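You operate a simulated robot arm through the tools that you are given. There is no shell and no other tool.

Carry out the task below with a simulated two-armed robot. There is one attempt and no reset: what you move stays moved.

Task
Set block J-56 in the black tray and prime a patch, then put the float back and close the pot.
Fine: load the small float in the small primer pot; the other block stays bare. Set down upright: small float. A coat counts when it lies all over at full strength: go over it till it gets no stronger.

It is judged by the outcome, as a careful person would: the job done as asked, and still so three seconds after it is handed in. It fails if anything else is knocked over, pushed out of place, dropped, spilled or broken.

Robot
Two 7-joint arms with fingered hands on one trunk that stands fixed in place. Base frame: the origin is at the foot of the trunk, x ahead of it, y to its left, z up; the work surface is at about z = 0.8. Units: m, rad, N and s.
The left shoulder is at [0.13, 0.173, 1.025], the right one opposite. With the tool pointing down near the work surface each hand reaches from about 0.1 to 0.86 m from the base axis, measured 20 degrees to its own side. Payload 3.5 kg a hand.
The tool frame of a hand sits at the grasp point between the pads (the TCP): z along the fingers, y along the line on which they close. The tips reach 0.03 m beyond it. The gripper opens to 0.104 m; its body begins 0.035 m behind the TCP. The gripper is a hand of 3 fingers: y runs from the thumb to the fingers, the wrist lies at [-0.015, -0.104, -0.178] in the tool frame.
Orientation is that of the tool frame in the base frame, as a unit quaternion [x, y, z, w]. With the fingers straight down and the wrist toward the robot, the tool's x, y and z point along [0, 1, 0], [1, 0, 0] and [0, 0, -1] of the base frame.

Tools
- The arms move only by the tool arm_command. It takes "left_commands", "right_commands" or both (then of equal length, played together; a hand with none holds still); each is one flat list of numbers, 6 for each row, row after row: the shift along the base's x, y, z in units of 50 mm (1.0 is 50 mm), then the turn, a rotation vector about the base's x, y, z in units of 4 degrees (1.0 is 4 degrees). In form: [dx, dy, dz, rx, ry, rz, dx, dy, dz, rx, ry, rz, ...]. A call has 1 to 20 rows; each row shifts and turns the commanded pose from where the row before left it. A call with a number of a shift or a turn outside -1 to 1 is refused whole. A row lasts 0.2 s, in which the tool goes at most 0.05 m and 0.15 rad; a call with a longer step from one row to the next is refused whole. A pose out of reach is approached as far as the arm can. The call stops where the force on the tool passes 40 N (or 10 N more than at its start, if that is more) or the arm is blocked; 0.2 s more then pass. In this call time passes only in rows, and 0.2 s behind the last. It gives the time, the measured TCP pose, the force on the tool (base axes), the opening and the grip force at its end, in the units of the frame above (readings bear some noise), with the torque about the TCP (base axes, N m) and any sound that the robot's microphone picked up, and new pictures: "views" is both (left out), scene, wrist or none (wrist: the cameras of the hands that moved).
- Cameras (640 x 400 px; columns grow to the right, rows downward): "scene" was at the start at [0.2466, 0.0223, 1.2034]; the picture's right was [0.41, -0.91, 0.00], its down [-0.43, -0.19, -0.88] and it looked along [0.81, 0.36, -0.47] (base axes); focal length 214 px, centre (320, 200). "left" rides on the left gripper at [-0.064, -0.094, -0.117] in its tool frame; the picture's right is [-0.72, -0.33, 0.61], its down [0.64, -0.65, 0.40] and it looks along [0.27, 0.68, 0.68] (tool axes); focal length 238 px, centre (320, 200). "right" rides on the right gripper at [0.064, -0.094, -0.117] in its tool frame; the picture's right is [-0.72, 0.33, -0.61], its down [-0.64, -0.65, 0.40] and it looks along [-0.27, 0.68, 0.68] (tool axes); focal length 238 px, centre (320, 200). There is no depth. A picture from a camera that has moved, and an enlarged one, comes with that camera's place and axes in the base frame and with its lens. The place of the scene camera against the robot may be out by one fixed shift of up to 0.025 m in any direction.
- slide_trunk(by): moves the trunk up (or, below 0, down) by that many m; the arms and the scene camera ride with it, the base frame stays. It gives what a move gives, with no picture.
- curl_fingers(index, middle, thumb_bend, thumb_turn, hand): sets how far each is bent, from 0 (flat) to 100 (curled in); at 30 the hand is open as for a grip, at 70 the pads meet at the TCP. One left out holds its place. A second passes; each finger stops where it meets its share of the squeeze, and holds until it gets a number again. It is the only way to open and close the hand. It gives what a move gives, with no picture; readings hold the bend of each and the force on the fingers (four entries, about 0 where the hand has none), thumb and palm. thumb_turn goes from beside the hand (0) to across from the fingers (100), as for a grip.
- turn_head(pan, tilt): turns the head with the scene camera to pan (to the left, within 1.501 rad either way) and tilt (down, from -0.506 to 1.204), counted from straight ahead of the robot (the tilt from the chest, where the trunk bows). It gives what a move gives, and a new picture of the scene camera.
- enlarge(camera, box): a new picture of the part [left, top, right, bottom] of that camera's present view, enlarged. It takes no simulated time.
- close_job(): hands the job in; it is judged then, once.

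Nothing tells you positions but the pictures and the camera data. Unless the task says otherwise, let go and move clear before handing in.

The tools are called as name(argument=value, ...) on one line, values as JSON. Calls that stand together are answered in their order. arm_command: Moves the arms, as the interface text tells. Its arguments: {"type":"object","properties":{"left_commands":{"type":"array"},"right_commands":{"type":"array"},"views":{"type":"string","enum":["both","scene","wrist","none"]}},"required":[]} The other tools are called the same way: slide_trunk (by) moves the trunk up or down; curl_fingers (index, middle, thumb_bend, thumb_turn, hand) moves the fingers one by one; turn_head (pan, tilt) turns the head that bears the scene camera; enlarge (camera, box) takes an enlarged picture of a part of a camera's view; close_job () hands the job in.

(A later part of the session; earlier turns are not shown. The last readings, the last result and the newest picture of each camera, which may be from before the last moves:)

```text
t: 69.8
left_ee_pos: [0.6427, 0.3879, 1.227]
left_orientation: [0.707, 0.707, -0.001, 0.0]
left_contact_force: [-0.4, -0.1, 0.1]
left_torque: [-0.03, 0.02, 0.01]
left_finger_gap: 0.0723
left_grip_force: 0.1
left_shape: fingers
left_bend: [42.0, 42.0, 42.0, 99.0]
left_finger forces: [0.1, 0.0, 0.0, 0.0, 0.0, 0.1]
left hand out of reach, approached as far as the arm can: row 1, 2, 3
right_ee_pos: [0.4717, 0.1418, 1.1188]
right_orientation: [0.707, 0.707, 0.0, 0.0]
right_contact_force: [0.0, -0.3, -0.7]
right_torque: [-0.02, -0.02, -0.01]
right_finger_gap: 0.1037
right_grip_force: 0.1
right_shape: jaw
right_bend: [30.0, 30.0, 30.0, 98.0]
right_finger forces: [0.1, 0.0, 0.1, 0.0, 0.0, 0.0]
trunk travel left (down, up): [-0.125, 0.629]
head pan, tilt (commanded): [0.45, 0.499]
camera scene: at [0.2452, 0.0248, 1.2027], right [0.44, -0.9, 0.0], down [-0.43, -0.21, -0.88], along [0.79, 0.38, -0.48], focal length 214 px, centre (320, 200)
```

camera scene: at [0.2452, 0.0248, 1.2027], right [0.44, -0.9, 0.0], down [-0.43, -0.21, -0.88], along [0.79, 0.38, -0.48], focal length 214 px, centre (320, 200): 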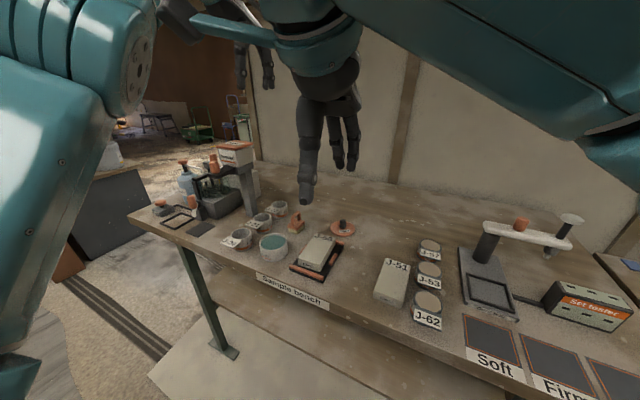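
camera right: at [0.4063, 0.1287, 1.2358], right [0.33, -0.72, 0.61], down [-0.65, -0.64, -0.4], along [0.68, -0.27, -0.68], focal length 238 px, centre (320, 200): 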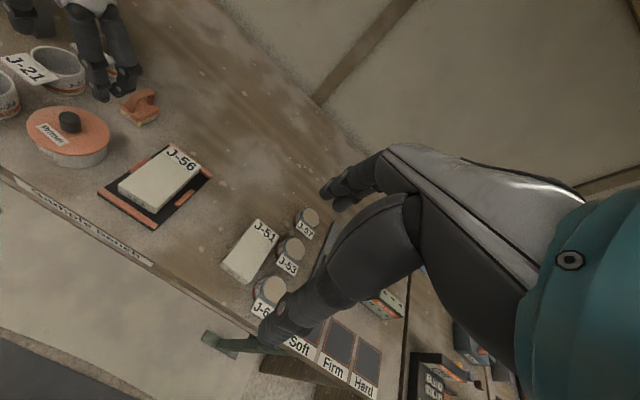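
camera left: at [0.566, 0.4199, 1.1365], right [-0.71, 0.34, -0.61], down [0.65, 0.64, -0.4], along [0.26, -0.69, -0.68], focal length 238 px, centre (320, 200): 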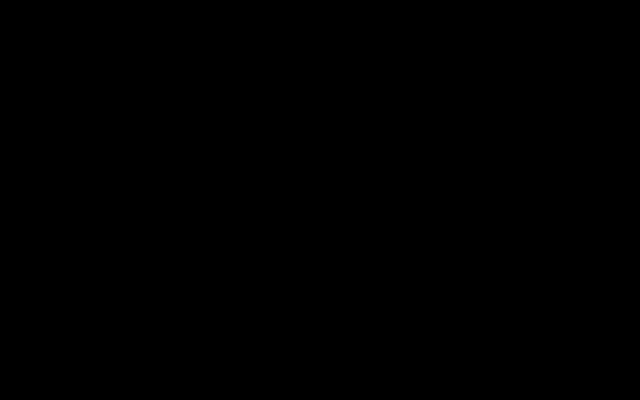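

arm_command(left_commands=[-0.3, -0.5, -0.7, 0, 0, 0, -0.3, -0.5, -0.7, 0, 0, 0, -0.3, -0.5, -0.7, 0, 0, 0], views="none")

```text
t: 70.6
left_ee_pos: [0.6819, 0.3451, 1.1979]
left_orientation: [0.706, 0.708, -0.001, 0.0]
left_contact_force: [-0.1, -0.9, 0.5]
left_torque: [0.04, -0.03, 0.02]
left_finger_gap: 0.0722
left_grip_force: 0.1
left_shape: fingers
left_bend: [42.0, 42.0, 42.0, 99.0]
left_finger forces: [0.0, 0.1, 0.1, 0.0, 0.0, 0.0]
left hand out of reach, approached as far as the arm can: row 1, 2, 3
right_ee_pos: [0.4716, 0.1426, 1.1178]
right_orientation: [0.707, 0.707, 0.0, 0.0]
right_contact_force: [0.0, -0.2, 0.2]
right_torque: [-0.03, 0.02, -0.05]
right_finger_gap: 0.1036
right_grip_force: 0.1
right_shape: jaw
right_bend: [30.0, 30.0, 30.0, 98.0]
right_finger forces: [0.0, 0.1, 0.0, 0.0, 0.1, 0.0]
trunk travel left (down, up): [-0.125, 0.629]
head pan, tilt (commanded): [0.45, 0.499]
```

arm_command(left_commands=[0.7, 0.25, 0.55, 0, 0, 0, 0.7, 0.25, 0.55, 0, 0, 0], views="none")

arm_command(left_commands=[-0.6, -0.2, -0.5, 0, 0, 0, -0.6, -0.2, -0.5, 0, 0, 0, -0.6, -0.2, -0.5, 0, 0, 0, -0.6, -0.2, -0.5, 0, 0, 0], views="none")

```text
t: 71.2
left_ee_pos: [0.6819, 0.3494, 1.1983]
left_orientation: [0.706, 0.708, 0.0, 0.0]
left_contact_force: [0.3, -0.4, 0.6]
left_torque: [0.0, 0.02, -0.02]
left_finger_gap: 0.0721
left_grip_force: 0.1
left_shape: fingers
left_bend: [42.0, 42.0, 42.0, 99.0]
left_finger forces: [0.0, 0.0, 0.1, 0.0, 0.1, 0.0]
left hand out of reach, approached as far as the arm can: row 1, 2
right_ee_pos: [0.4719, 0.1421, 1.1183]
right_orientation: [0.707, 0.707, 0.001, 0.001]
right_contact_force: [0.3, -0.3, -0.2]
right_torque: [0.03, 0.0, -0.01]
right_finger_gap: 0.1038
right_grip_force: 0.0
right_shape: jaw
right_bend: [30.0, 30.0, 30.0, 98.0]
right_finger forces: [0.0, 0.1, 0.0, 0.1, 0.1, 0.0]
trunk travel left (down, up): [-0.125, 0.629]
head pan, tilt (commanded): [0.45, 0.499]
```

```text
t: 72.2
left_ee_pos: [0.6792, 0.349, 1.1988]
left_orientation: [0.706, 0.708, -0.001, 0.0]
left_contact_force: [-0.9, 0.3, -0.5]
left_torque: [-0.02, 0.05, 0.01]
left_finger_gap: 0.0722
left_grip_force: 0.0
left_shape: fingers
left_bend: [42.0, 42.0, 42.0, 99.0]
left_finger forces: [0.1, 0.1, 0.0, 0.0, 0.1, 0.0]
left hand out of reach, approached as far as the arm can: row 1, 2, 3, 4
right_ee_pos: [0.4716, 0.1421, 1.1188]
right_orientation: [0.707, 0.707, 0.0, 0.0]
right_contact_force: [0.4, -1.3, -1.1]
right_torque: [-0.03, 0.05, 0.0]
right_finger_gap: 0.1037
right_grip_force: 0.0
right_shape: jaw
right_bend: [30.0, 30.0, 30.0, 98.0]
right_finger forces: [0.1, 0.0, 0.0, 0.0, 0.0, 0.0]
trunk travel left (down, up): [-0.125, 0.629]
head pan, tilt (commanded): [0.45, 0.499]
```

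arm_command(left_commands=[0.45, 0.1, -0.7, 0, 0, 0, 0.45, 0.1, -0.7, 0, 0, 0], views="none")

arm_command(left_commands=[-0.8, -0.25, -0.3, 0, 0, 0, -0.8, -0.25, -0.3, 0, 0, 0], views="none")

```text
t: 72.8
left_ee_pos: [0.7275, 0.3606, 1.1256]
left_orientation: [0.706, 0.708, 0.0, -0.001]
left_contact_force: [-1.1, 0.3, -0.4]
left_torque: [0.0, 0.0, -0.02]
left_finger_gap: 0.0722
left_grip_force: 0.1
left_shape: fingers
left_bend: [42.0, 42.0, 42.0, 99.0]
left_finger forces: [0.0, 0.0, 0.0, 0.0, 0.0, 0.0]
right_ee_pos: [0.4722, 0.1415, 1.1181]
right_orientation: [0.707, 0.707, -0.001, -0.001]
right_contact_force: [0.0, 0.2, 0.1]
right_torque: [-0.01, 0.04, 0.01]
right_finger_gap: 0.1038
right_grip_force: 0.1
right_shape: jaw
right_bend: [30.0, 30.0, 30.0, 98.0]
right_finger forces: [0.0, 0.0, 0.0, 0.0, 0.0, 0.1]
trunk travel left (down, up): [-0.125, 0.629]
head pan, tilt (commanded): [0.45, 0.499]
```

```text
t: 73.4
left_ee_pos: [0.7215, 0.3579, 1.1346]
left_orientation: [0.706, 0.708, -0.001, 0.0]
left_contact_force: [-0.3, 0.3, 0.1]
left_torque: [0.04, 0.01, -0.02]
left_finger_gap: 0.0723
left_grip_force: 0.0
left_shape: fingers
left_bend: [42.0, 42.0, 42.0, 99.0]
left_finger forces: [0.0, 0.0, 0.0, 0.0, 0.0, 0.1]
left hand out of reach, approached as far as the arm can: row 1, 2
right_ee_pos: [0.4712, 0.1424, 1.1189]
right_orientation: [0.707, 0.707, 0.0, 0.0]
right_contact_force: [-0.7, -0.7, -0.2]
right_torque: [-0.03, -0.03, 0.03]
right_finger_gap: 0.1038
right_grip_force: 0.1
right_shape: jaw
right_bend: [30.0, 30.0, 30.0, 98.0]
right_finger forces: [0.0, 0.0, 0.0, 0.0, 0.0, 0.0]
trunk travel left (down, up): [-0.125, 0.629]
head pan, tilt (commanded): [0.45, 0.499]
```

arm_command(left_commands=[0.22, -0.86, 0.13, 0, 0, 0, 0.22, -0.86, 0.13, 0, 0, 0], views="none")

arm_command(left_commands=[-0.78, -0.1, -0.4, 0, 0, 0, -0.78, -0.1, -0.4, 0, 0, 0], views="none")

```text
t: 74.0
left_ee_pos: [0.7337, 0.2723, 1.1414]
left_orientation: [0.706, 0.708, 0.0, -0.001]
left_contact_force: [-1.2, 0.1, -0.1]
left_torque: [0.02, -0.03, -0.01]
left_finger_gap: 0.0724
left_grip_force: 0.0
left_shape: fingers
left_bend: [42.0, 42.0, 42.0, 99.0]
left_finger forces: [0.0, 0.0, 0.0, 0.1, 0.1, 0.0]
left hand out of reach, approached as far as the arm can: row 2
right_ee_pos: [0.4711, 0.1412, 1.1184]
right_orientation: [0.707, 0.707, 0.0, 0.0]
right_contact_force: [0.8, -0.3, -0.1]
right_torque: [-0.02, -0.02, 0.03]
right_finger_gap: 0.1038
right_grip_force: 0.1
right_shape: jaw
right_bend: [30.0, 30.0, 30.0, 98.0]
right_finger forces: [0.1, 0.0, 0.1, 0.1, 0.0, 0.0]
trunk travel left (down, up): [-0.125, 0.629]
head pan, tilt (commanded): [0.45, 0.499]
```

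```text
t: 74.6
left_ee_pos: [0.654, 0.2615, 1.103]
left_orientation: [0.706, 0.708, -0.002, -0.002]
left_contact_force: [0.1, -0.1, -0.4]
left_torque: [-0.01, 0.03, 0.02]
left_finger_gap: 0.0725
left_grip_force: 0.0
left_shape: fingers
left_bend: [42.0, 42.0, 42.0, 99.0]
left_finger forces: [0.0, 0.1, 0.1, 0.0, 0.1, 0.0]
right_ee_pos: [0.4701, 0.1432, 1.1179]
right_orientation: [0.707, 0.707, 0.0, 0.001]
right_contact_force: [0.1, 0.0, 0.0]
right_torque: [-0.01, 0.04, -0.02]
right_finger_gap: 0.1036
right_grip_force: 0.0
right_shape: jaw
right_bend: [30.0, 30.0, 30.0, 98.0]
right_finger forces: [0.0, 0.0, 0.0, 0.1, 0.0, 0.1]
trunk travel left (down, up): [-0.125, 0.629]
head pan, tilt (commanded): [0.45, 0.499]
```

The elbow bent again and the arm responds. Now moving above the float with plenty of reach margin.

arm_command(left_commands=[0.2, 0.43, -0.5, 0, 0, 0, 0.2, 0.43, -0.5, 0, 0, 0, 0.2, 0.43, -0.5, 0, 0, 0, 0.2, 0.43, -0.5, 0, 0, 0], views="scene")

enlarge(camera="right", box=[80, 20, 280, 170])

enlarge(camera="scene", box=[230, 130, 360, 250])

```text
t: 75.6
left_ee_pos: [0.6948, 0.3443, 1.0022]
left_orientation: [0.706, 0.708, 0.0, 0.0]
left_contact_force: [0.5, 0.6, -0.5]
left_torque: [-0.03, -0.01, -0.01]
left_finger_gap: 0.0727
left_grip_force: 0.1
left_shape: fingers
left_bend: [42.0, 42.0, 42.0, 99.0]
left_finger forces: [0.0, 0.1, 0.0, 0.1, 0.1, 0.1]
right_ee_pos: [0.4716, 0.1409, 1.1185]
right_orientation: [0.707, 0.707, -0.001, 0.001]
right_contact_force: [-0.3, -0.7, -0.1]
right_torque: [0.01, 0.01, 0.0]
right_finger_gap: 0.1038
right_grip_force: 0.1
right_shape: jaw
right_bend: [30.0, 30.0, 30.0, 98.0]
right_finger forces: [0.1, 0.1, 0.0, 0.0, 0.0, 0.1]
trunk travel left (down, up): [-0.125, 0.629]
head pan, tilt (commanded): [0.45, 0.499]
camera scene: at [0.2454, 0.025, 1.2026], right [0.44, -0.9, 0.0], down [-0.43, -0.21, -0.88], along [0.79, 0.38, -0.48], focal length 214 px, centre (320, 200)
```

scene: 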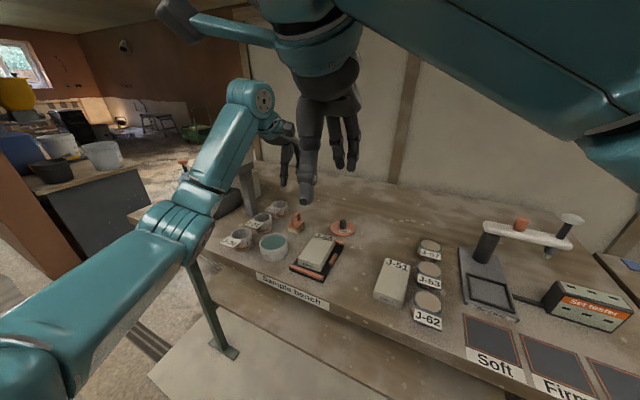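

```text
2.67 times, centred on (180, 95) of right
camera zoom: at [0.3761, 0.2073, 1.2351], right [0.33, -0.72, 0.61], down [-0.65, -0.64, -0.4], along [0.68, -0.27, -0.68], focal length 636 px, centre (693, 480)
```

zoom: 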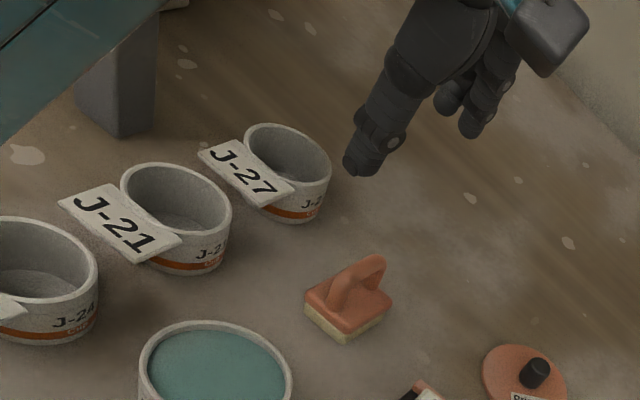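

```text
3.33 times, centred on (295, 190) of scene
camera zoom: at [0.2454, 0.025, 1.2026], right [0.44, -0.9, 0.0], down [-0.43, -0.21, -0.88], along [0.79, 0.38, -0.48], focal length 715 px, centre (403, 233)
```

zoom: 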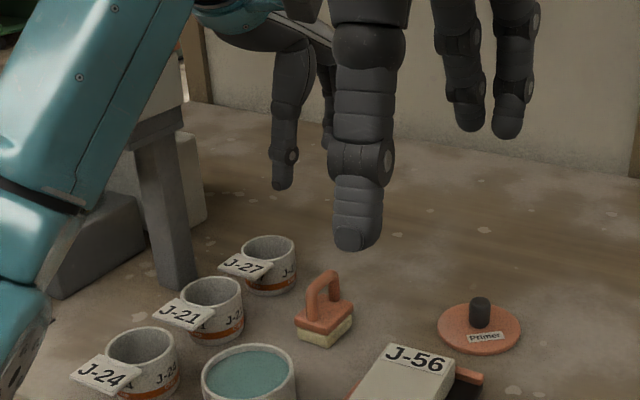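

The hand is over the float, legs of the handle lying along x. I'll centre on (0.6945, 0.347), align yaw, and descend partway.

arm_command(left_commands=[0, 0.05, -0.5, 0, 0, -0.6, 0, 0, -0.5, 0, 0, 0, 0, 0, -0.6, 0, 0, 0], views="none")

enlarge(camera="right", box=[130, 60, 250, 160])

enlarge(camera="scene", box=[260, 170, 340, 240])

```text
t: 76.4
left_ee_pos: [0.6943, 0.3485, 0.923]
left_orientation: [0.721, 0.693, 0.0, 0.0]
left_contact_force: [1.2, 0.4, -0.7]
left_torque: [-0.01, -0.01, 0.0]
left_finger_gap: 0.0723
left_grip_force: 0.1
left_shape: fingers
left_bend: [42.0, 42.0, 42.0, 99.0]
left_finger forces: [0.0, 0.1, 0.0, 0.1, 0.1, 0.0]
right_ee_pos: [0.4726, 0.1409, 1.1186]
right_orientation: [0.707, 0.707, 0.0, -0.001]
right_contact_force: [-0.4, -0.9, -0.6]
right_torque: [0.03, -0.02, 0.03]
right_finger_gap: 0.1037
right_grip_force: 0.0
right_shape: jaw
right_bend: [30.0, 30.0, 30.0, 98.0]
right_finger forces: [0.0, 0.0, 0.0, 0.0, 0.0, 0.0]
trunk travel left (down, up): [-0.125, 0.629]
head pan, tilt (commanded): [0.45, 0.499]
```

```text
4.00 times, centred on (190, 110) of right
camera zoom: at [0.3761, 0.207, 1.2351], right [0.33, -0.72, 0.61], down [-0.65, -0.64, -0.4], along [0.68, -0.27, -0.68], focal length 953 px, centre (840, 560)
```

zoom: 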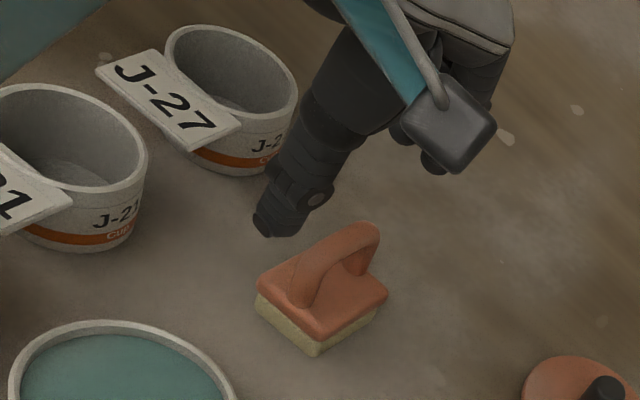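

```text
5.71 times, centred on (300, 205) of scene
camera zoom: at [0.2455, 0.0247, 1.2026], right [0.44, -0.9, 0.0], down [-0.43, -0.21, -0.88], along [0.79, 0.38, -0.48], focal length 1226 px, centre (434, 171)
```

zoom: 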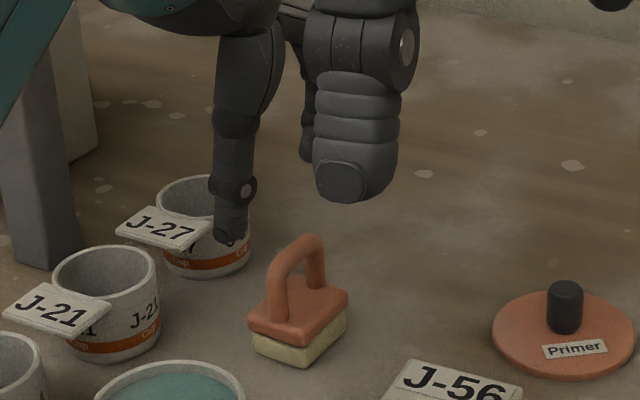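

I'll shift the right hand out of the scene camera's line of sight and look again.

arm_command(right_commands=[0.2, -0.75, 0, 0, 0, 0, 0.2, -0.75, 0, 0, 0, 0, 0.2, -0.75, 0, 0, 0, 0], views="none")

enlarge(camera="right", box=[60, 20, 180, 120])

enlarge(camera="scene", box=[260, 170, 340, 240])

```text
t: 77.2
left_ee_pos: [0.6946, 0.3478, 0.9226]
left_orientation: [0.721, 0.693, 0.0, 0.0]
left_contact_force: [0.5, -0.1, 0.0]
left_torque: [0.0, 0.01, 0.04]
left_finger_gap: 0.0723
left_grip_force: 0.0
left_shape: fingers
left_bend: [42.0, 42.0, 42.0, 99.0]
left_finger forces: [0.0, 0.0, 0.1, 0.0, 0.0, 0.0]
right_ee_pos: [0.5021, 0.0259, 1.1176]
right_orientation: [0.707, 0.707, -0.001, 0.001]
right_contact_force: [-0.3, 0.7, 0.1]
right_torque: [-0.03, 0.01, 0.01]
right_finger_gap: 0.1037
right_grip_force: 0.0
right_shape: jaw
right_bend: [30.0, 30.0, 30.0, 98.0]
right_finger forces: [0.0, 0.1, 0.0, 0.0, 0.1, 0.0]
trunk travel left (down, up): [-0.125, 0.629]
head pan, tilt (commanded): [0.45, 0.499]
```

```text
4.00 times, centred on (120, 70) of right
camera zoom: at [0.4067, 0.0925, 1.2348], right [0.33, -0.72, 0.61], down [-0.65, -0.64, -0.4], along [0.68, -0.27, -0.68], focal length 953 px, centre (1120, 720)
```

zoom: 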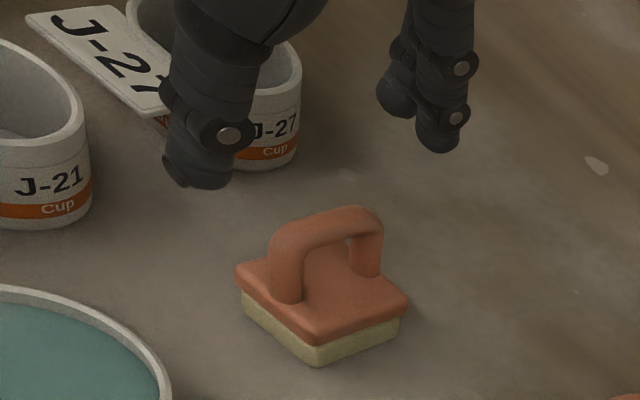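

```text
5.71 times, centred on (300, 205) of scene
camera zoom: at [0.2452, 0.0246, 1.2027], right [0.44, -0.9, 0.0], down [-0.43, -0.21, -0.88], along [0.79, 0.38, -0.48], focal length 1226 px, centre (434, 171)
```

zoom: 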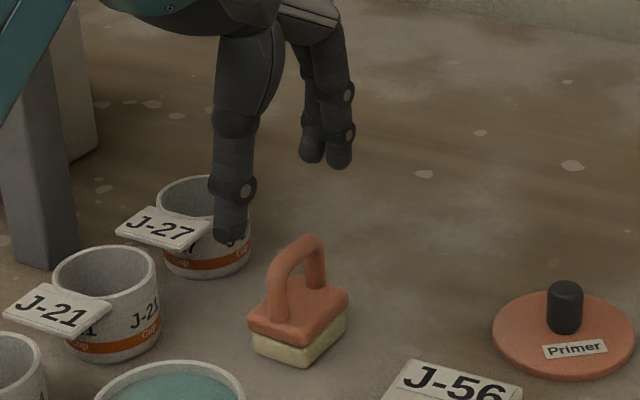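

arm_command(left_commands=[0, -0.01, -0.6, 0, 0, 0, 0, 0, -0.6, 0, 0, 0], views="none")

enlarge(camera="right", box=[70, 30, 170, 110])

enlarge(camera="scene", box=[270, 180, 330, 240])

```text
t: 77.8
left_ee_pos: [0.6952, 0.3461, 0.863]
left_orientation: [0.721, 0.693, -0.001, 0.0]
left_contact_force: [0.6, 0.2, -0.2]
left_torque: [-0.01, 0.02, -0.01]
left_finger_gap: 0.0724
left_grip_force: 0.0
left_shape: fingers
left_bend: [42.0, 42.0, 42.0, 99.0]
left_finger forces: [0.0, 0.1, 0.1, 0.1, 0.0, 0.1]
right_ee_pos: [0.5027, 0.0274, 1.1176]
right_orientation: [0.707, 0.707, 0.0, 0.0]
right_contact_force: [0.6, -0.3, -0.1]
right_torque: [-0.01, -0.01, -0.04]
right_finger_gap: 0.1036
right_grip_force: 0.2
right_shape: jaw
right_bend: [30.0, 30.0, 30.0, 98.0]
right_finger forces: [0.0, 0.0, 0.1, 0.1, 0.0, 0.0]
trunk travel left (down, up): [-0.125, 0.629]
head pan, tilt (commanded): [0.45, 0.499]
```

```text
5.00 times, centred on (120, 70) of right
camera zoom: at [0.4071, 0.0928, 1.2348], right [0.33, -0.72, 0.61], down [-0.65, -0.64, -0.4], along [0.68, -0.27, -0.68], focal length 1192 px, centre (1320, 850)
```

zoom: 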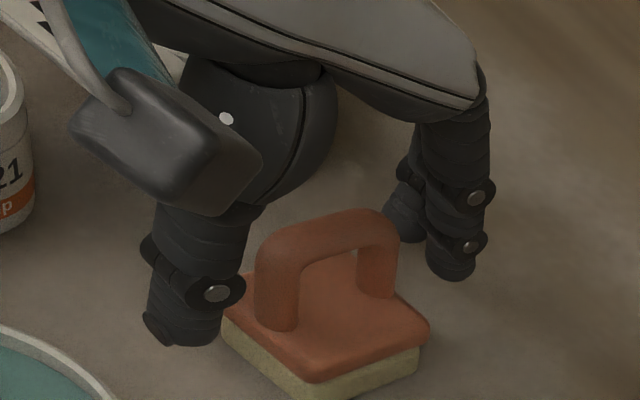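

```text
6.67 times, centred on (300, 210) of scene
camera zoom: at [0.2455, 0.0246, 1.2026], right [0.44, -0.9, 0.0], down [-0.43, -0.21, -0.88], along [0.79, 0.38, -0.48], focal length 1430 px, centre (453, 133)
```

zoom: 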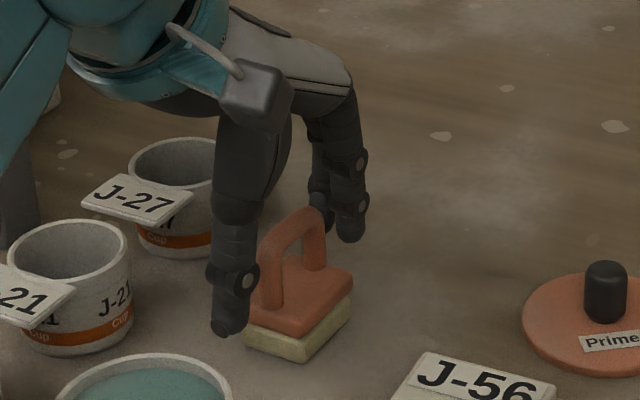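

The thumb is in front of the front leg and the two fingers behind the rear leg. Closing on the handle.

curl_fingers(hand="left", index=50, middle=50, thumb_bend=50)

enlarge(camera="right", box=[70, 30, 170, 110])

enlarge(camera="scene", box=[270, 180, 330, 240])

```text
t: 78.8
left_ee_pos: [0.6941, 0.3446, 0.863]
left_orientation: [0.721, 0.693, 0.0, 0.0]
left_contact_force: [0.5, 0.4, 0.1]
left_torque: [-0.01, 0.03, 0.0]
left_finger_gap: 0.0526
left_grip_force: 0.0
left_shape: fingers
left_bend: [50.0, 50.0, 50.0, 100.0]
left_finger forces: [0.0, 0.0, 0.0, 0.0, 0.0, 0.0]
right_ee_pos: [0.5022, 0.0276, 1.1182]
right_orientation: [0.707, 0.707, 0.0, 0.0]
right_contact_force: [-1.0, -0.6, 0.2]
right_torque: [0.0, 0.03, 0.03]
right_finger_gap: 0.1036
right_grip_force: 0.0
right_shape: jaw
right_bend: [30.0, 30.0, 30.0, 98.0]
right_finger forces: [0.1, 0.0, 0.0, 0.0, 0.0, 0.0]
trunk travel left (down, up): [-0.125, 0.629]
head pan, tilt (commanded): [0.45, 0.499]
```

```text
5.00 times, centred on (120, 70) of right
camera zoom: at [0.4067, 0.093, 1.2349], right [0.33, -0.72, 0.61], down [-0.65, -0.64, -0.4], along [0.68, -0.27, -0.68], focal length 1192 px, centre (1320, 850)
```

zoom: 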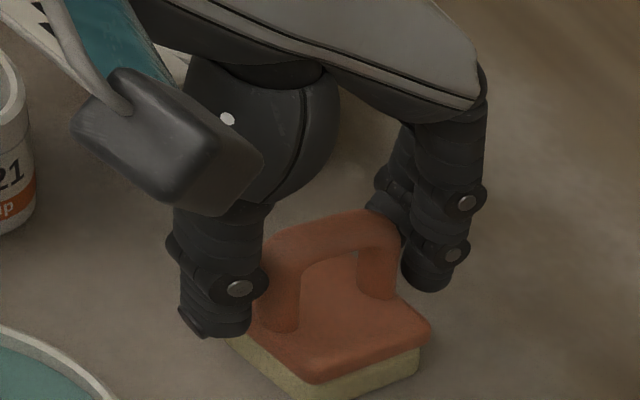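

```text
6.67 times, centred on (300, 210) of scene
camera zoom: at [0.2453, 0.0247, 1.2027], right [0.44, -0.9, 0.0], down [-0.43, -0.21, -0.88], along [0.79, 0.38, -0.48], focal length 1430 px, centre (453, 133)
```

zoom: 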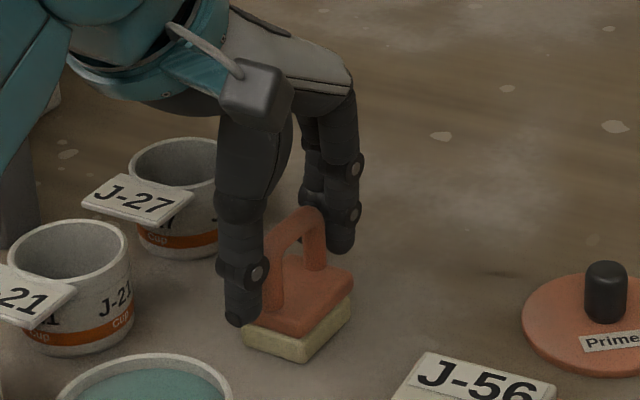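

curl_fingers(hand="left", index=56, middle=56, thumb_bend=56)

enlarge(camera="right", box=[70, 30, 170, 110])

enlarge(camera="scene", box=[270, 180, 330, 240])

```text
t: 79.8
left_ee_pos: [0.6953, 0.3452, 0.8622]
left_orientation: [0.721, 0.693, 0.0, 0.0]
left_contact_force: [-0.2, 0.5, -0.6]
left_torque: [-0.03, 0.02, -0.01]
left_finger_gap: 0.0425
left_grip_force: 1.7
left_shape: fingers
left_bend: [54.0, 56.0, 54.0, 100.0]
left_finger forces: [1.6, 0.0, 0.0, 0.1, 1.7, 0.0]
right_ee_pos: [0.5016, 0.0275, 1.1186]
right_orientation: [0.707, 0.707, -0.001, 0.0]
right_contact_force: [-0.1, 0.0, 0.9]
right_torque: [0.03, 0.0, -0.05]
right_finger_gap: 0.1038
right_grip_force: 0.2
right_shape: jaw
right_bend: [30.0, 30.0, 30.0, 98.0]
right_finger forces: [0.0, 0.1, 0.0, 0.0, 0.1, 0.1]
trunk travel left (down, up): [-0.125, 0.629]
head pan, tilt (commanded): [0.45, 0.499]
```

```text
5.00 times, centred on (120, 70) of right
camera zoom: at [0.4068, 0.0929, 1.2349], right [0.33, -0.72, 0.61], down [-0.65, -0.64, -0.4], along [0.68, -0.27, -0.68], focal length 1192 px, centre (1320, 850)
```

zoom: 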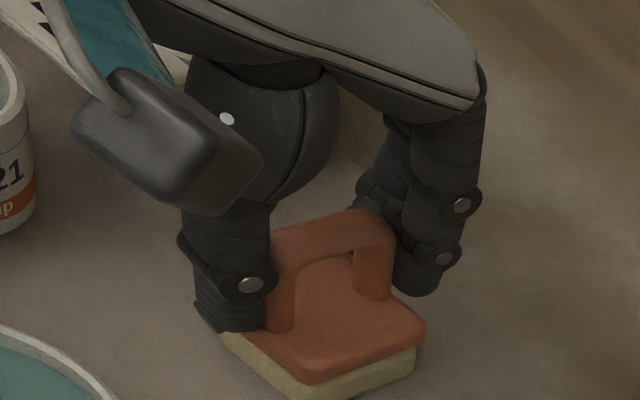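

```text
6.67 times, centred on (300, 210) of scene
camera zoom: at [0.2453, 0.0247, 1.2027], right [0.44, -0.9, 0.0], down [-0.43, -0.21, -0.88], along [0.79, 0.38, -0.48], focal length 1430 px, centre (453, 133)
```

zoom: 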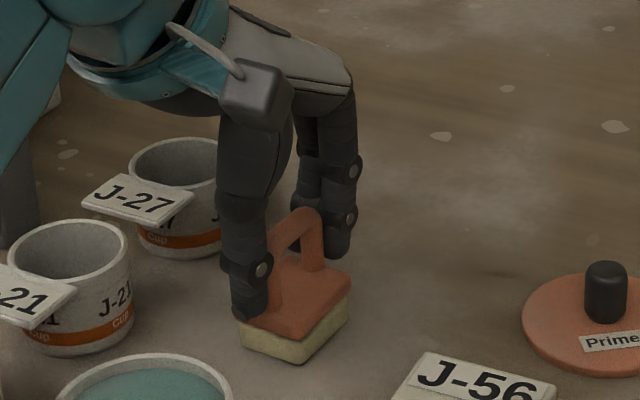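

Only the index and thumb touch. I'll reopen a little, shift 4 mm right so the rear leg sits between both fingers, and close again.

curl_fingers(hand="left", index=50, middle=50, thumb_bend=50)

arm_command(left_commands=[0, -0.09, 0, 0, 0, 0], views="none")

curl_fingers(hand="left", index=57, middle=57, thumb_bend=57)

enlarge(camera="right", box=[70, 30, 170, 110])

enlarge(camera="scene", box=[270, 180, 330, 240])

```text
t: 80.8
left_ee_pos: [0.6945, 0.3473, 0.863]
left_orientation: [0.721, 0.693, 0.0, 0.0]
left_contact_force: [-0.7, -0.4, -0.1]
left_torque: [0.02, -0.02, 0.0]
left_finger_gap: 0.0513
left_grip_force: 0.1
left_shape: fingers
left_bend: [50.0, 50.0, 50.0, 100.0]
left_finger forces: [0.1, 0.0, 0.0, 0.1, 0.1, 0.0]
right_ee_pos: [0.502, 0.027, 1.1186]
right_orientation: [0.706, 0.708, -0.001, 0.0]
right_contact_force: [0.0, -0.9, -1.4]
right_torque: [-0.03, -0.02, 0.0]
right_finger_gap: 0.1036
right_grip_force: 0.0
right_shape: jaw
right_bend: [30.0, 30.0, 30.0, 98.0]
right_finger forces: [0.1, 0.1, 0.0, 0.0, 0.0, 0.0]
trunk travel left (down, up): [-0.125, 0.629]
head pan, tilt (commanded): [0.45, 0.499]
```

```text
t: 81.2
left_ee_pos: [0.6954, 0.3415, 0.8628]
left_orientation: [0.721, 0.693, 0.0, 0.0]
left_contact_force: [0.3, 0.6, -0.6]
left_torque: [-0.04, -0.02, -0.02]
left_finger_gap: 0.0515
left_grip_force: 0.0
left_shape: fingers
left_bend: [50.0, 50.0, 50.0, 100.0]
left_finger forces: [0.1, 0.1, 0.1, 0.1, 0.1, 0.1]
right_ee_pos: [0.5027, 0.0278, 1.1189]
right_orientation: [0.706, 0.708, 0.0, 0.0]
right_contact_force: [0.0, 0.2, 0.6]
right_torque: [0.04, 0.03, -0.01]
right_finger_gap: 0.1037
right_grip_force: 0.0
right_shape: jaw
right_bend: [30.0, 30.0, 30.0, 98.0]
right_finger forces: [0.0, 0.1, 0.1, 0.0, 0.0, 0.2]
trunk travel left (down, up): [-0.125, 0.629]
head pan, tilt (commanded): [0.45, 0.499]
```

```text
t: 82.2
left_ee_pos: [0.694, 0.3405, 0.8626]
left_orientation: [0.721, 0.693, 0.0, 0.0]
left_contact_force: [-0.5, -0.6, 0.2]
left_torque: [0.01, 0.02, 0.02]
left_finger_gap: 0.0397
left_grip_force: 1.2
left_shape: fingers
left_bend: [55.0, 55.0, 54.0, 100.0]
left_finger forces: [0.6, 0.9, 0.0, 0.0, 1.5, 0.0]
right_ee_pos: [0.5013, 0.0291, 1.118]
right_orientation: [0.707, 0.707, 0.0, 0.0]
right_contact_force: [0.7, -0.5, -0.1]
right_torque: [0.01, -0.01, 0.0]
right_finger_gap: 0.1036
right_grip_force: 0.1
right_shape: jaw
right_bend: [30.0, 30.0, 30.0, 98.0]
right_finger forces: [0.1, 0.0, 0.0, 0.0, 0.0, 0.0]
trunk travel left (down, up): [-0.125, 0.629]
head pan, tilt (commanded): [0.45, 0.499]
```

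```text
5.00 times, centred on (120, 70) of right
camera zoom: at [0.4068, 0.093, 1.2349], right [0.33, -0.72, 0.61], down [-0.65, -0.64, -0.4], along [0.68, -0.27, -0.68], focal length 1192 px, centre (1320, 850)
```

zoom: 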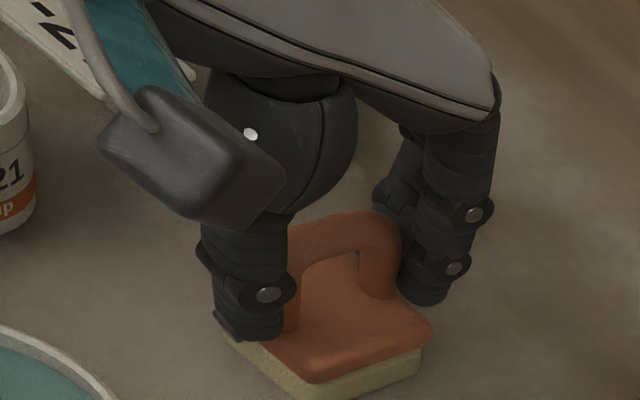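

```text
6.67 times, centred on (300, 210) of scene
camera zoom: at [0.2453, 0.0247, 1.2027], right [0.44, -0.9, 0.0], down [-0.43, -0.21, -0.88], along [0.79, 0.38, -0.48], focal length 1430 px, centre (453, 133)
```

zoom: 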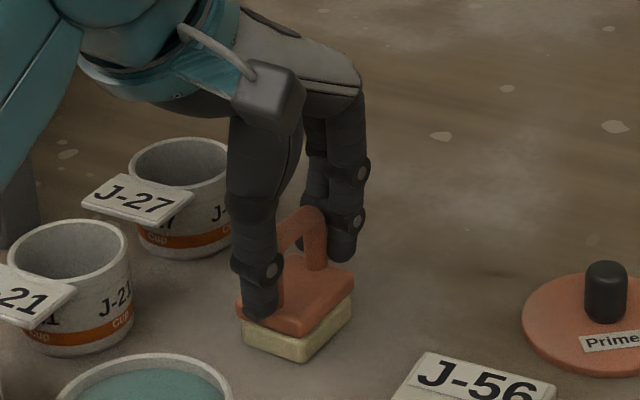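

All three digits now touch evenly. Squeezing harder.

curl_fingers(hand="left", index=66, middle=66, thumb_bend=65)

enlarge(camera="right", box=[70, 30, 170, 110])

enlarge(camera="scene", box=[270, 180, 330, 240])

```text
t: 83.2
left_ee_pos: [0.6949, 0.3408, 0.8626]
left_orientation: [0.721, 0.693, 0.001, 0.0]
left_contact_force: [0.6, -0.2, 2.4]
left_torque: [0.04, -0.09, -0.01]
left_finger_gap: 0.0283
left_grip_force: 10.7
left_shape: fingers
left_bend: [64.0, 59.0, 57.0, 100.0]
left_finger forces: [3.4, 8.9, 0.0, 0.1, 8.4, 0.1]
right_ee_pos: [0.5022, 0.0266, 1.119]
right_orientation: [0.707, 0.707, 0.0, 0.001]
right_contact_force: [0.3, 0.7, 0.3]
right_torque: [0.0, -0.01, -0.01]
right_finger_gap: 0.1038
right_grip_force: 0.1
right_shape: jaw
right_bend: [30.0, 30.0, 30.0, 98.0]
right_finger forces: [0.1, 0.0, 0.0, 0.0, 0.0, 0.1]
trunk travel left (down, up): [-0.125, 0.629]
head pan, tilt (commanded): [0.45, 0.499]
```

```text
5.00 times, centred on (120, 70) of right
camera zoom: at [0.4065, 0.0928, 1.2351], right [0.33, -0.72, 0.61], down [-0.65, -0.64, -0.4], along [0.68, -0.27, -0.68], focal length 1192 px, centre (1320, 850)
```

zoom: 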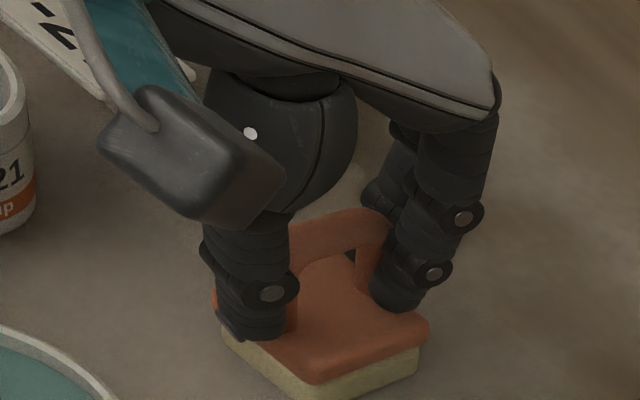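

```text
6.67 times, centred on (300, 210) of scene
camera zoom: at [0.245, 0.0246, 1.2028], right [0.44, -0.9, 0.0], down [-0.43, -0.21, -0.88], along [0.79, 0.38, -0.48], focal length 1430 px, centre (453, 133)
```

zoom: 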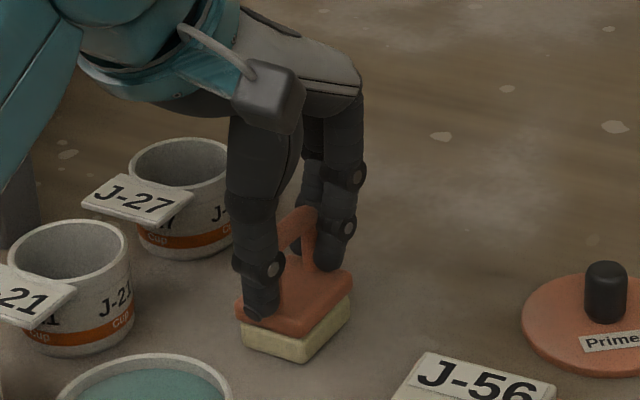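

The index slipped beside the rear leg, but thumb and middle pinch the handle with about 9 N. I'll lift slightly to test the hold.

arm_command(left_commands=[0, 0, 0.1, 0, 0, 0, 0, 0, 0.1, 0, 0, 0, 0, 0, 0.1, 0, 0, 0], views="none")

enlarge(camera="right", box=[70, 30, 170, 110])

enlarge(camera="scene", box=[270, 180, 330, 240])

```text
t: 84.0
left_ee_pos: [0.6958, 0.3416, 0.8774]
left_orientation: [0.721, 0.693, -0.001, 0.0]
left_contact_force: [0.5, 0.1, 0.3]
left_torque: [0.01, 0.02, -0.01]
left_finger_gap: 0.0202
left_grip_force: 7.4
left_shape: fingers
left_bend: [66.0, 62.0, 60.0, 100.0]
left_finger forces: [4.9, 4.8, 0.0, 0.0, 4.5, 0.0]
right_ee_pos: [0.5023, 0.0282, 1.1187]
right_orientation: [0.707, 0.707, 0.0, 0.0]
right_contact_force: [0.7, -0.4, -0.6]
right_torque: [0.02, 0.01, 0.01]
right_finger_gap: 0.1035
right_grip_force: 0.1
right_shape: jaw
right_bend: [30.0, 30.0, 30.0, 98.0]
right_finger forces: [0.1, 0.0, 0.0, 0.0, 0.1, 0.0]
trunk travel left (down, up): [-0.125, 0.629]
head pan, tilt (commanded): [0.45, 0.499]
```

```text
5.00 times, centred on (120, 70) of right
camera zoom: at [0.4068, 0.0929, 1.235], right [0.33, -0.72, 0.61], down [-0.65, -0.64, -0.4], along [0.68, -0.27, -0.68], focal length 1192 px, centre (1320, 850)
```

zoom: 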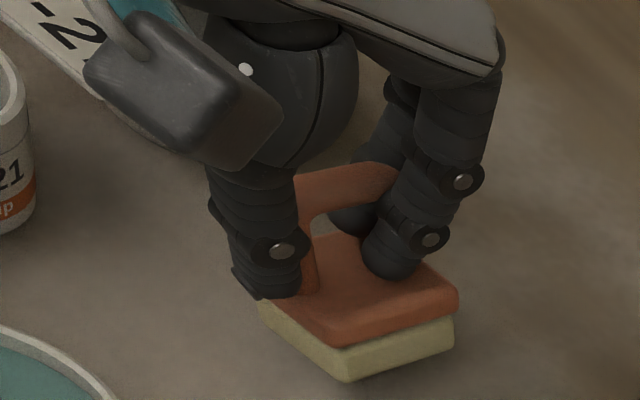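

```text
6.67 times, centred on (300, 210) of scene
camera zoom: at [0.2453, 0.0247, 1.2027], right [0.44, -0.9, 0.0], down [-0.43, -0.21, -0.88], along [0.79, 0.38, -0.48], focal length 1430 px, centre (453, 133)
```

zoom: 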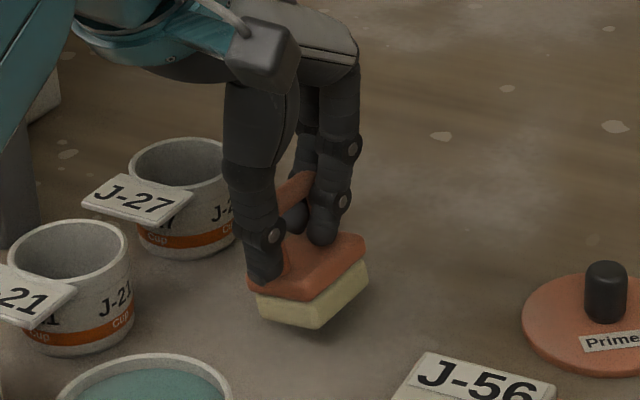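

The float came up but twisted in the grip. I'll inspect closely before deciding.

enlarge(camera="scene", box=[288, 195, 322, 230])

enlarge(camera="right", box=[105, 55, 165, 105])

```text
11.43 times, centred on (305, 212) of scene
camera zoom: at [0.2453, 0.0247, 1.2027], right [0.44, -0.9, 0.0], down [-0.43, -0.21, -0.88], along [0.79, 0.38, -0.48], focal length 2451 px, centre (491, 57)
```

zoom: 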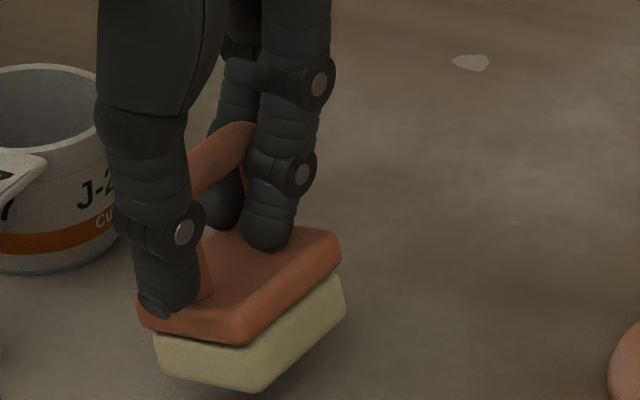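

```text
8.00 times, centred on (135, 80) of right
camera zoom: at [0.4068, 0.0929, 1.235], right [0.33, -0.72, 0.61], down [-0.65, -0.64, -0.4], along [0.68, -0.27, -0.68], focal length 1907 px, centre (1800, 1160)
```

zoom: 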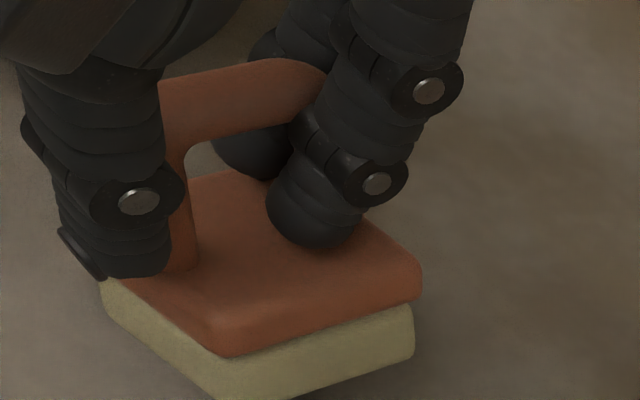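

The rear leg slid between the two fingers: a loose cage, not a firm grip. I'll set the float back down right here, release, and regrip across the handle bar instead.

arm_command(left_commands=[0, 0, -0.12, 0, 0, 0, 0, 0, -0.08, 0, 0, 0], views="none")

arm_command(left_commands=[0, 0, -0.06, 0, 0, 0], views="none")

enlarge(camera="right", box=[70, 30, 170, 110])

enlarge(camera="scene", box=[270, 180, 330, 240])

```text
t: 84.6
left_ee_pos: [0.6951, 0.3435, 0.8684]
left_orientation: [0.722, 0.692, 0.0, -0.001]
left_contact_force: [0.2, 0.2, -1.2]
left_torque: [0.0, -0.01, -0.01]
left_finger_gap: 0.0201
left_grip_force: 7.3
left_shape: fingers
left_bend: [66.0, 62.0, 60.0, 100.0]
left_finger forces: [4.8, 4.8, 0.1, 0.0, 4.4, 0.0]
right_ee_pos: [0.5028, 0.0283, 1.1184]
right_orientation: [0.707, 0.707, 0.0, 0.001]
right_contact_force: [-0.9, -0.2, 0.7]
right_torque: [-0.02, 0.0, -0.04]
right_finger_gap: 0.1037
right_grip_force: 0.0
right_shape: jaw
right_bend: [30.0, 30.0, 30.0, 98.0]
right_finger forces: [0.0, 0.0, 0.1, 0.1, 0.1, 0.1]
trunk travel left (down, up): [-0.125, 0.629]
head pan, tilt (commanded): [0.45, 0.499]
```

```text
t: 85.0
left_ee_pos: [0.6945, 0.3427, 0.8651]
left_orientation: [0.721, 0.693, 0.0, 0.0]
left_contact_force: [-0.2, -0.5, 0.8]
left_torque: [0.01, 0.0, 0.0]
left_finger_gap: 0.0203
left_grip_force: 7.6
left_shape: fingers
left_bend: [66.0, 62.0, 60.0, 100.0]
left_finger forces: [5.6, 4.7, 0.0, 0.1, 4.8, 0.0]
right_ee_pos: [0.5022, 0.0285, 1.1192]
right_orientation: [0.707, 0.707, 0.0, 0.0]
right_contact_force: [1.1, 0.2, 0.2]
right_torque: [0.01, -0.02, 0.0]
right_finger_gap: 0.1037
right_grip_force: 0.1
right_shape: jaw
right_bend: [30.0, 30.0, 30.0, 98.0]
right_finger forces: [0.0, 0.1, 0.1, 0.1, 0.0, 0.0]
trunk travel left (down, up): [-0.125, 0.629]
head pan, tilt (commanded): [0.45, 0.499]
```

```text
5.00 times, centred on (120, 70) of right
camera zoom: at [0.4066, 0.0928, 1.2351], right [0.33, -0.72, 0.61], down [-0.65, -0.64, -0.4], along [0.68, -0.27, -0.68], focal length 1192 px, centre (1320, 850)
```

zoom: 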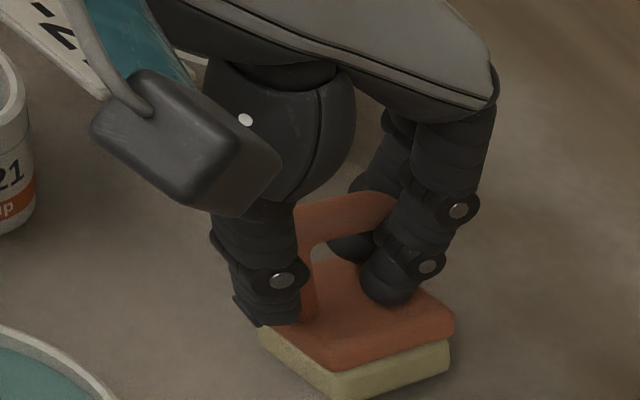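

```text
6.67 times, centred on (300, 210) of scene
camera zoom: at [0.2451, 0.0246, 1.2028], right [0.44, -0.9, 0.0], down [-0.43, -0.21, -0.88], along [0.79, 0.38, -0.48], focal length 1430 px, centre (453, 133)
```

zoom: 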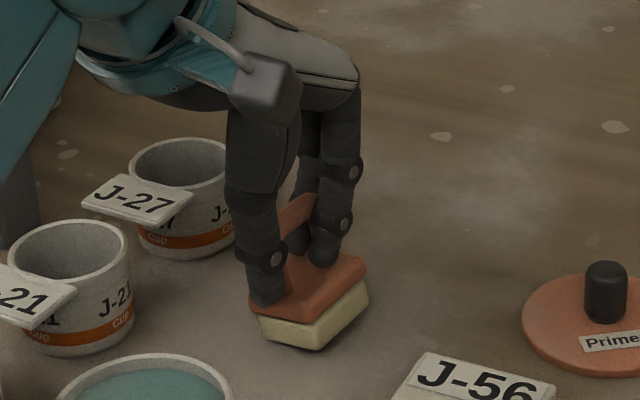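

The float hung nose-down by about 14°. I'll press it flat on the bench so it levels within the wedge of the fingers, tighten, and relift to see whether it stays level.

arm_command(left_commands=[0, 0, -0.05, 0, 0, 0, 0, 0, -0.05, 0, 0, 0], views="none")

enlarge(camera="right", box=[70, 30, 170, 110])

enlarge(camera="scene", box=[280, 190, 330, 235])

```text
t: 85.6
left_ee_pos: [0.6955, 0.3416, 0.8622]
left_orientation: [0.722, 0.692, 0.003, 0.002]
left_contact_force: [-0.9, -3.0, 9.9]
left_torque: [-0.05, -0.02, 0.0]
left_finger_gap: 0.0167
left_grip_force: 9.5
left_shape: fingers
left_bend: [67.0, 62.0, 62.0, 100.0]
left_finger forces: [8.7, 4.8, 0.1, 0.0, 4.8, 0.0]
right_ee_pos: [0.5002, 0.0279, 1.1187]
right_orientation: [0.707, 0.707, 0.001, 0.0]
right_contact_force: [-0.2, 0.3, 0.6]
right_torque: [0.02, -0.02, 0.0]
right_finger_gap: 0.1036
right_grip_force: 0.0
right_shape: jaw
right_bend: [30.0, 30.0, 30.0, 98.0]
right_finger forces: [0.0, 0.0, 0.0, 0.0, 0.1, 0.0]
trunk travel left (down, up): [-0.125, 0.629]
head pan, tilt (commanded): [0.45, 0.499]
```

```text
5.00 times, centred on (120, 70) of right
camera zoom: at [0.4056, 0.0921, 1.2357], right [0.33, -0.72, 0.61], down [-0.65, -0.64, -0.4], along [0.68, -0.27, -0.68], focal length 1192 px, centre (1320, 850)
```

zoom: 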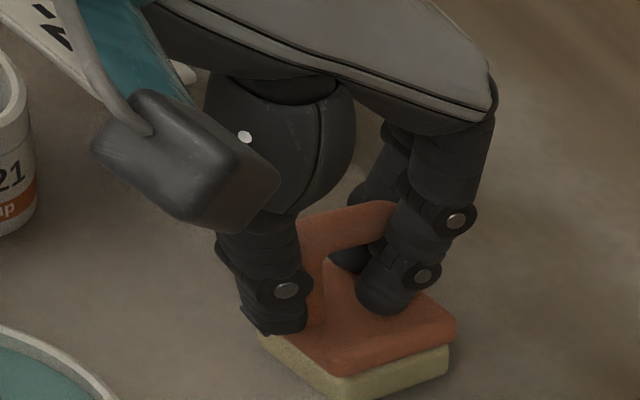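

```text
8.89 times, centred on (305, 212) of scene
camera zoom: at [0.2441, 0.0239, 1.2031], right [0.44, -0.9, 0.0], down [-0.43, -0.21, -0.88], along [0.79, 0.38, -0.48], focal length 1906 px, centre (453, 89)
```

zoom: 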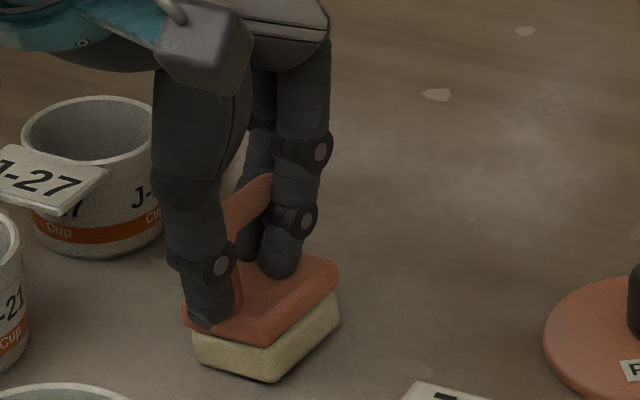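

Not a sound grip, so I'll release the float (it stands flat on the bench) and rise.

curl_fingers(hand="left", index=44, middle=44, thumb_bend=44)

arm_command(left_commands=[0, 0, 0.2, 0, 0, 0, 0, 0, 0.5, 0, 0, 0, 0, 0, 0.6, 0, 0, 0], views="none")

enlarge(camera="right", box=[60, 20, 180, 120])

enlarge(camera="scene", box=[260, 170, 350, 250])

```text
t: 86.6
left_ee_pos: [0.6947, 0.3428, 0.8608]
left_orientation: [0.722, 0.692, 0.0, 0.0]
left_contact_force: [-3.0, 0.8, 9.1]
left_torque: [0.11, -0.24, 0.04]
left_finger_gap: 0.064
left_grip_force: 10.7
left_shape: fingers
left_bend: [46.0, 45.0, 44.0, 99.0]
left_finger forces: [5.0, 16.2, 0.0, 0.0, 0.1, 0.0]
right_ee_pos: [0.5005, 0.0276, 1.119]
right_orientation: [0.707, 0.707, -0.001, 0.0]
right_contact_force: [-1.4, 0.5, 0.3]
right_torque: [-0.02, -0.03, 0.0]
right_finger_gap: 0.1037
right_grip_force: 0.0
right_shape: jaw
right_bend: [30.0, 30.0, 30.0, 98.0]
right_finger forces: [0.0, 0.1, 0.0, 0.0, 0.1, 0.0]
trunk travel left (down, up): [-0.125, 0.629]
head pan, tilt (commanded): [0.45, 0.499]
```

```text
t: 87.4
left_ee_pos: [0.6949, 0.3417, 0.9242]
left_orientation: [0.721, 0.693, 0.001, 0.0]
left_contact_force: [-0.1, 0.0, -1.3]
left_torque: [0.01, 0.02, 0.01]
left_finger_gap: 0.0656
left_grip_force: 2.9
left_shape: fingers
left_bend: [45.0, 43.0, 44.0, 99.0]
left_finger forces: [2.7, 2.5, 0.0, 0.0, 0.1, 0.0]
right_ee_pos: [0.5016, 0.0265, 1.1181]
right_orientation: [0.708, 0.707, 0.0, -0.001]
right_contact_force: [-0.3, 0.4, -0.4]
right_torque: [-0.01, -0.05, 0.02]
right_finger_gap: 0.1038
right_grip_force: 0.1
right_shape: jaw
right_bend: [30.0, 30.0, 30.0, 98.0]
right_finger forces: [0.0, 0.0, 0.1, 0.0, 0.0, 0.1]
trunk travel left (down, up): [-0.125, 0.629]
head pan, tilt (commanded): [0.45, 0.499]
```

```text
4.00 times, centred on (120, 70) of right
camera zoom: at [0.4065, 0.0928, 1.2351], right [0.33, -0.72, 0.61], down [-0.65, -0.64, -0.4], along [0.68, -0.27, -0.68], focal length 953 px, centre (1120, 720)
```

zoom: 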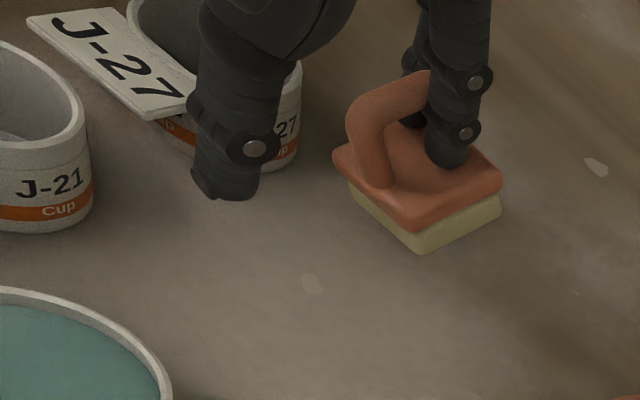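

```text
5.00 times, centred on (305, 210) of scene
camera zoom: at [0.245, 0.0246, 1.2028], right [0.44, -0.9, 0.0], down [-0.43, -0.21, -0.88], along [0.79, 0.38, -0.48], focal length 1072 px, centre (395, 150)
```

zoom: 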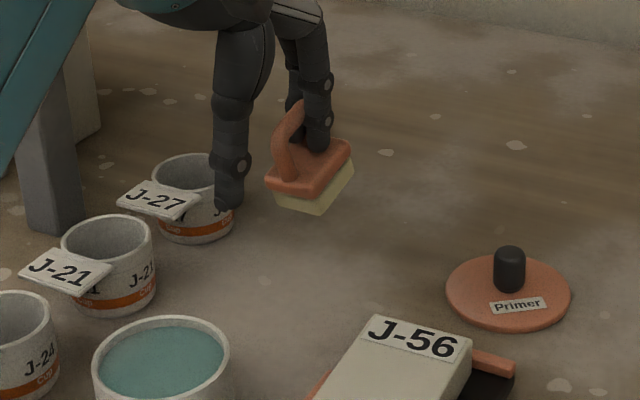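

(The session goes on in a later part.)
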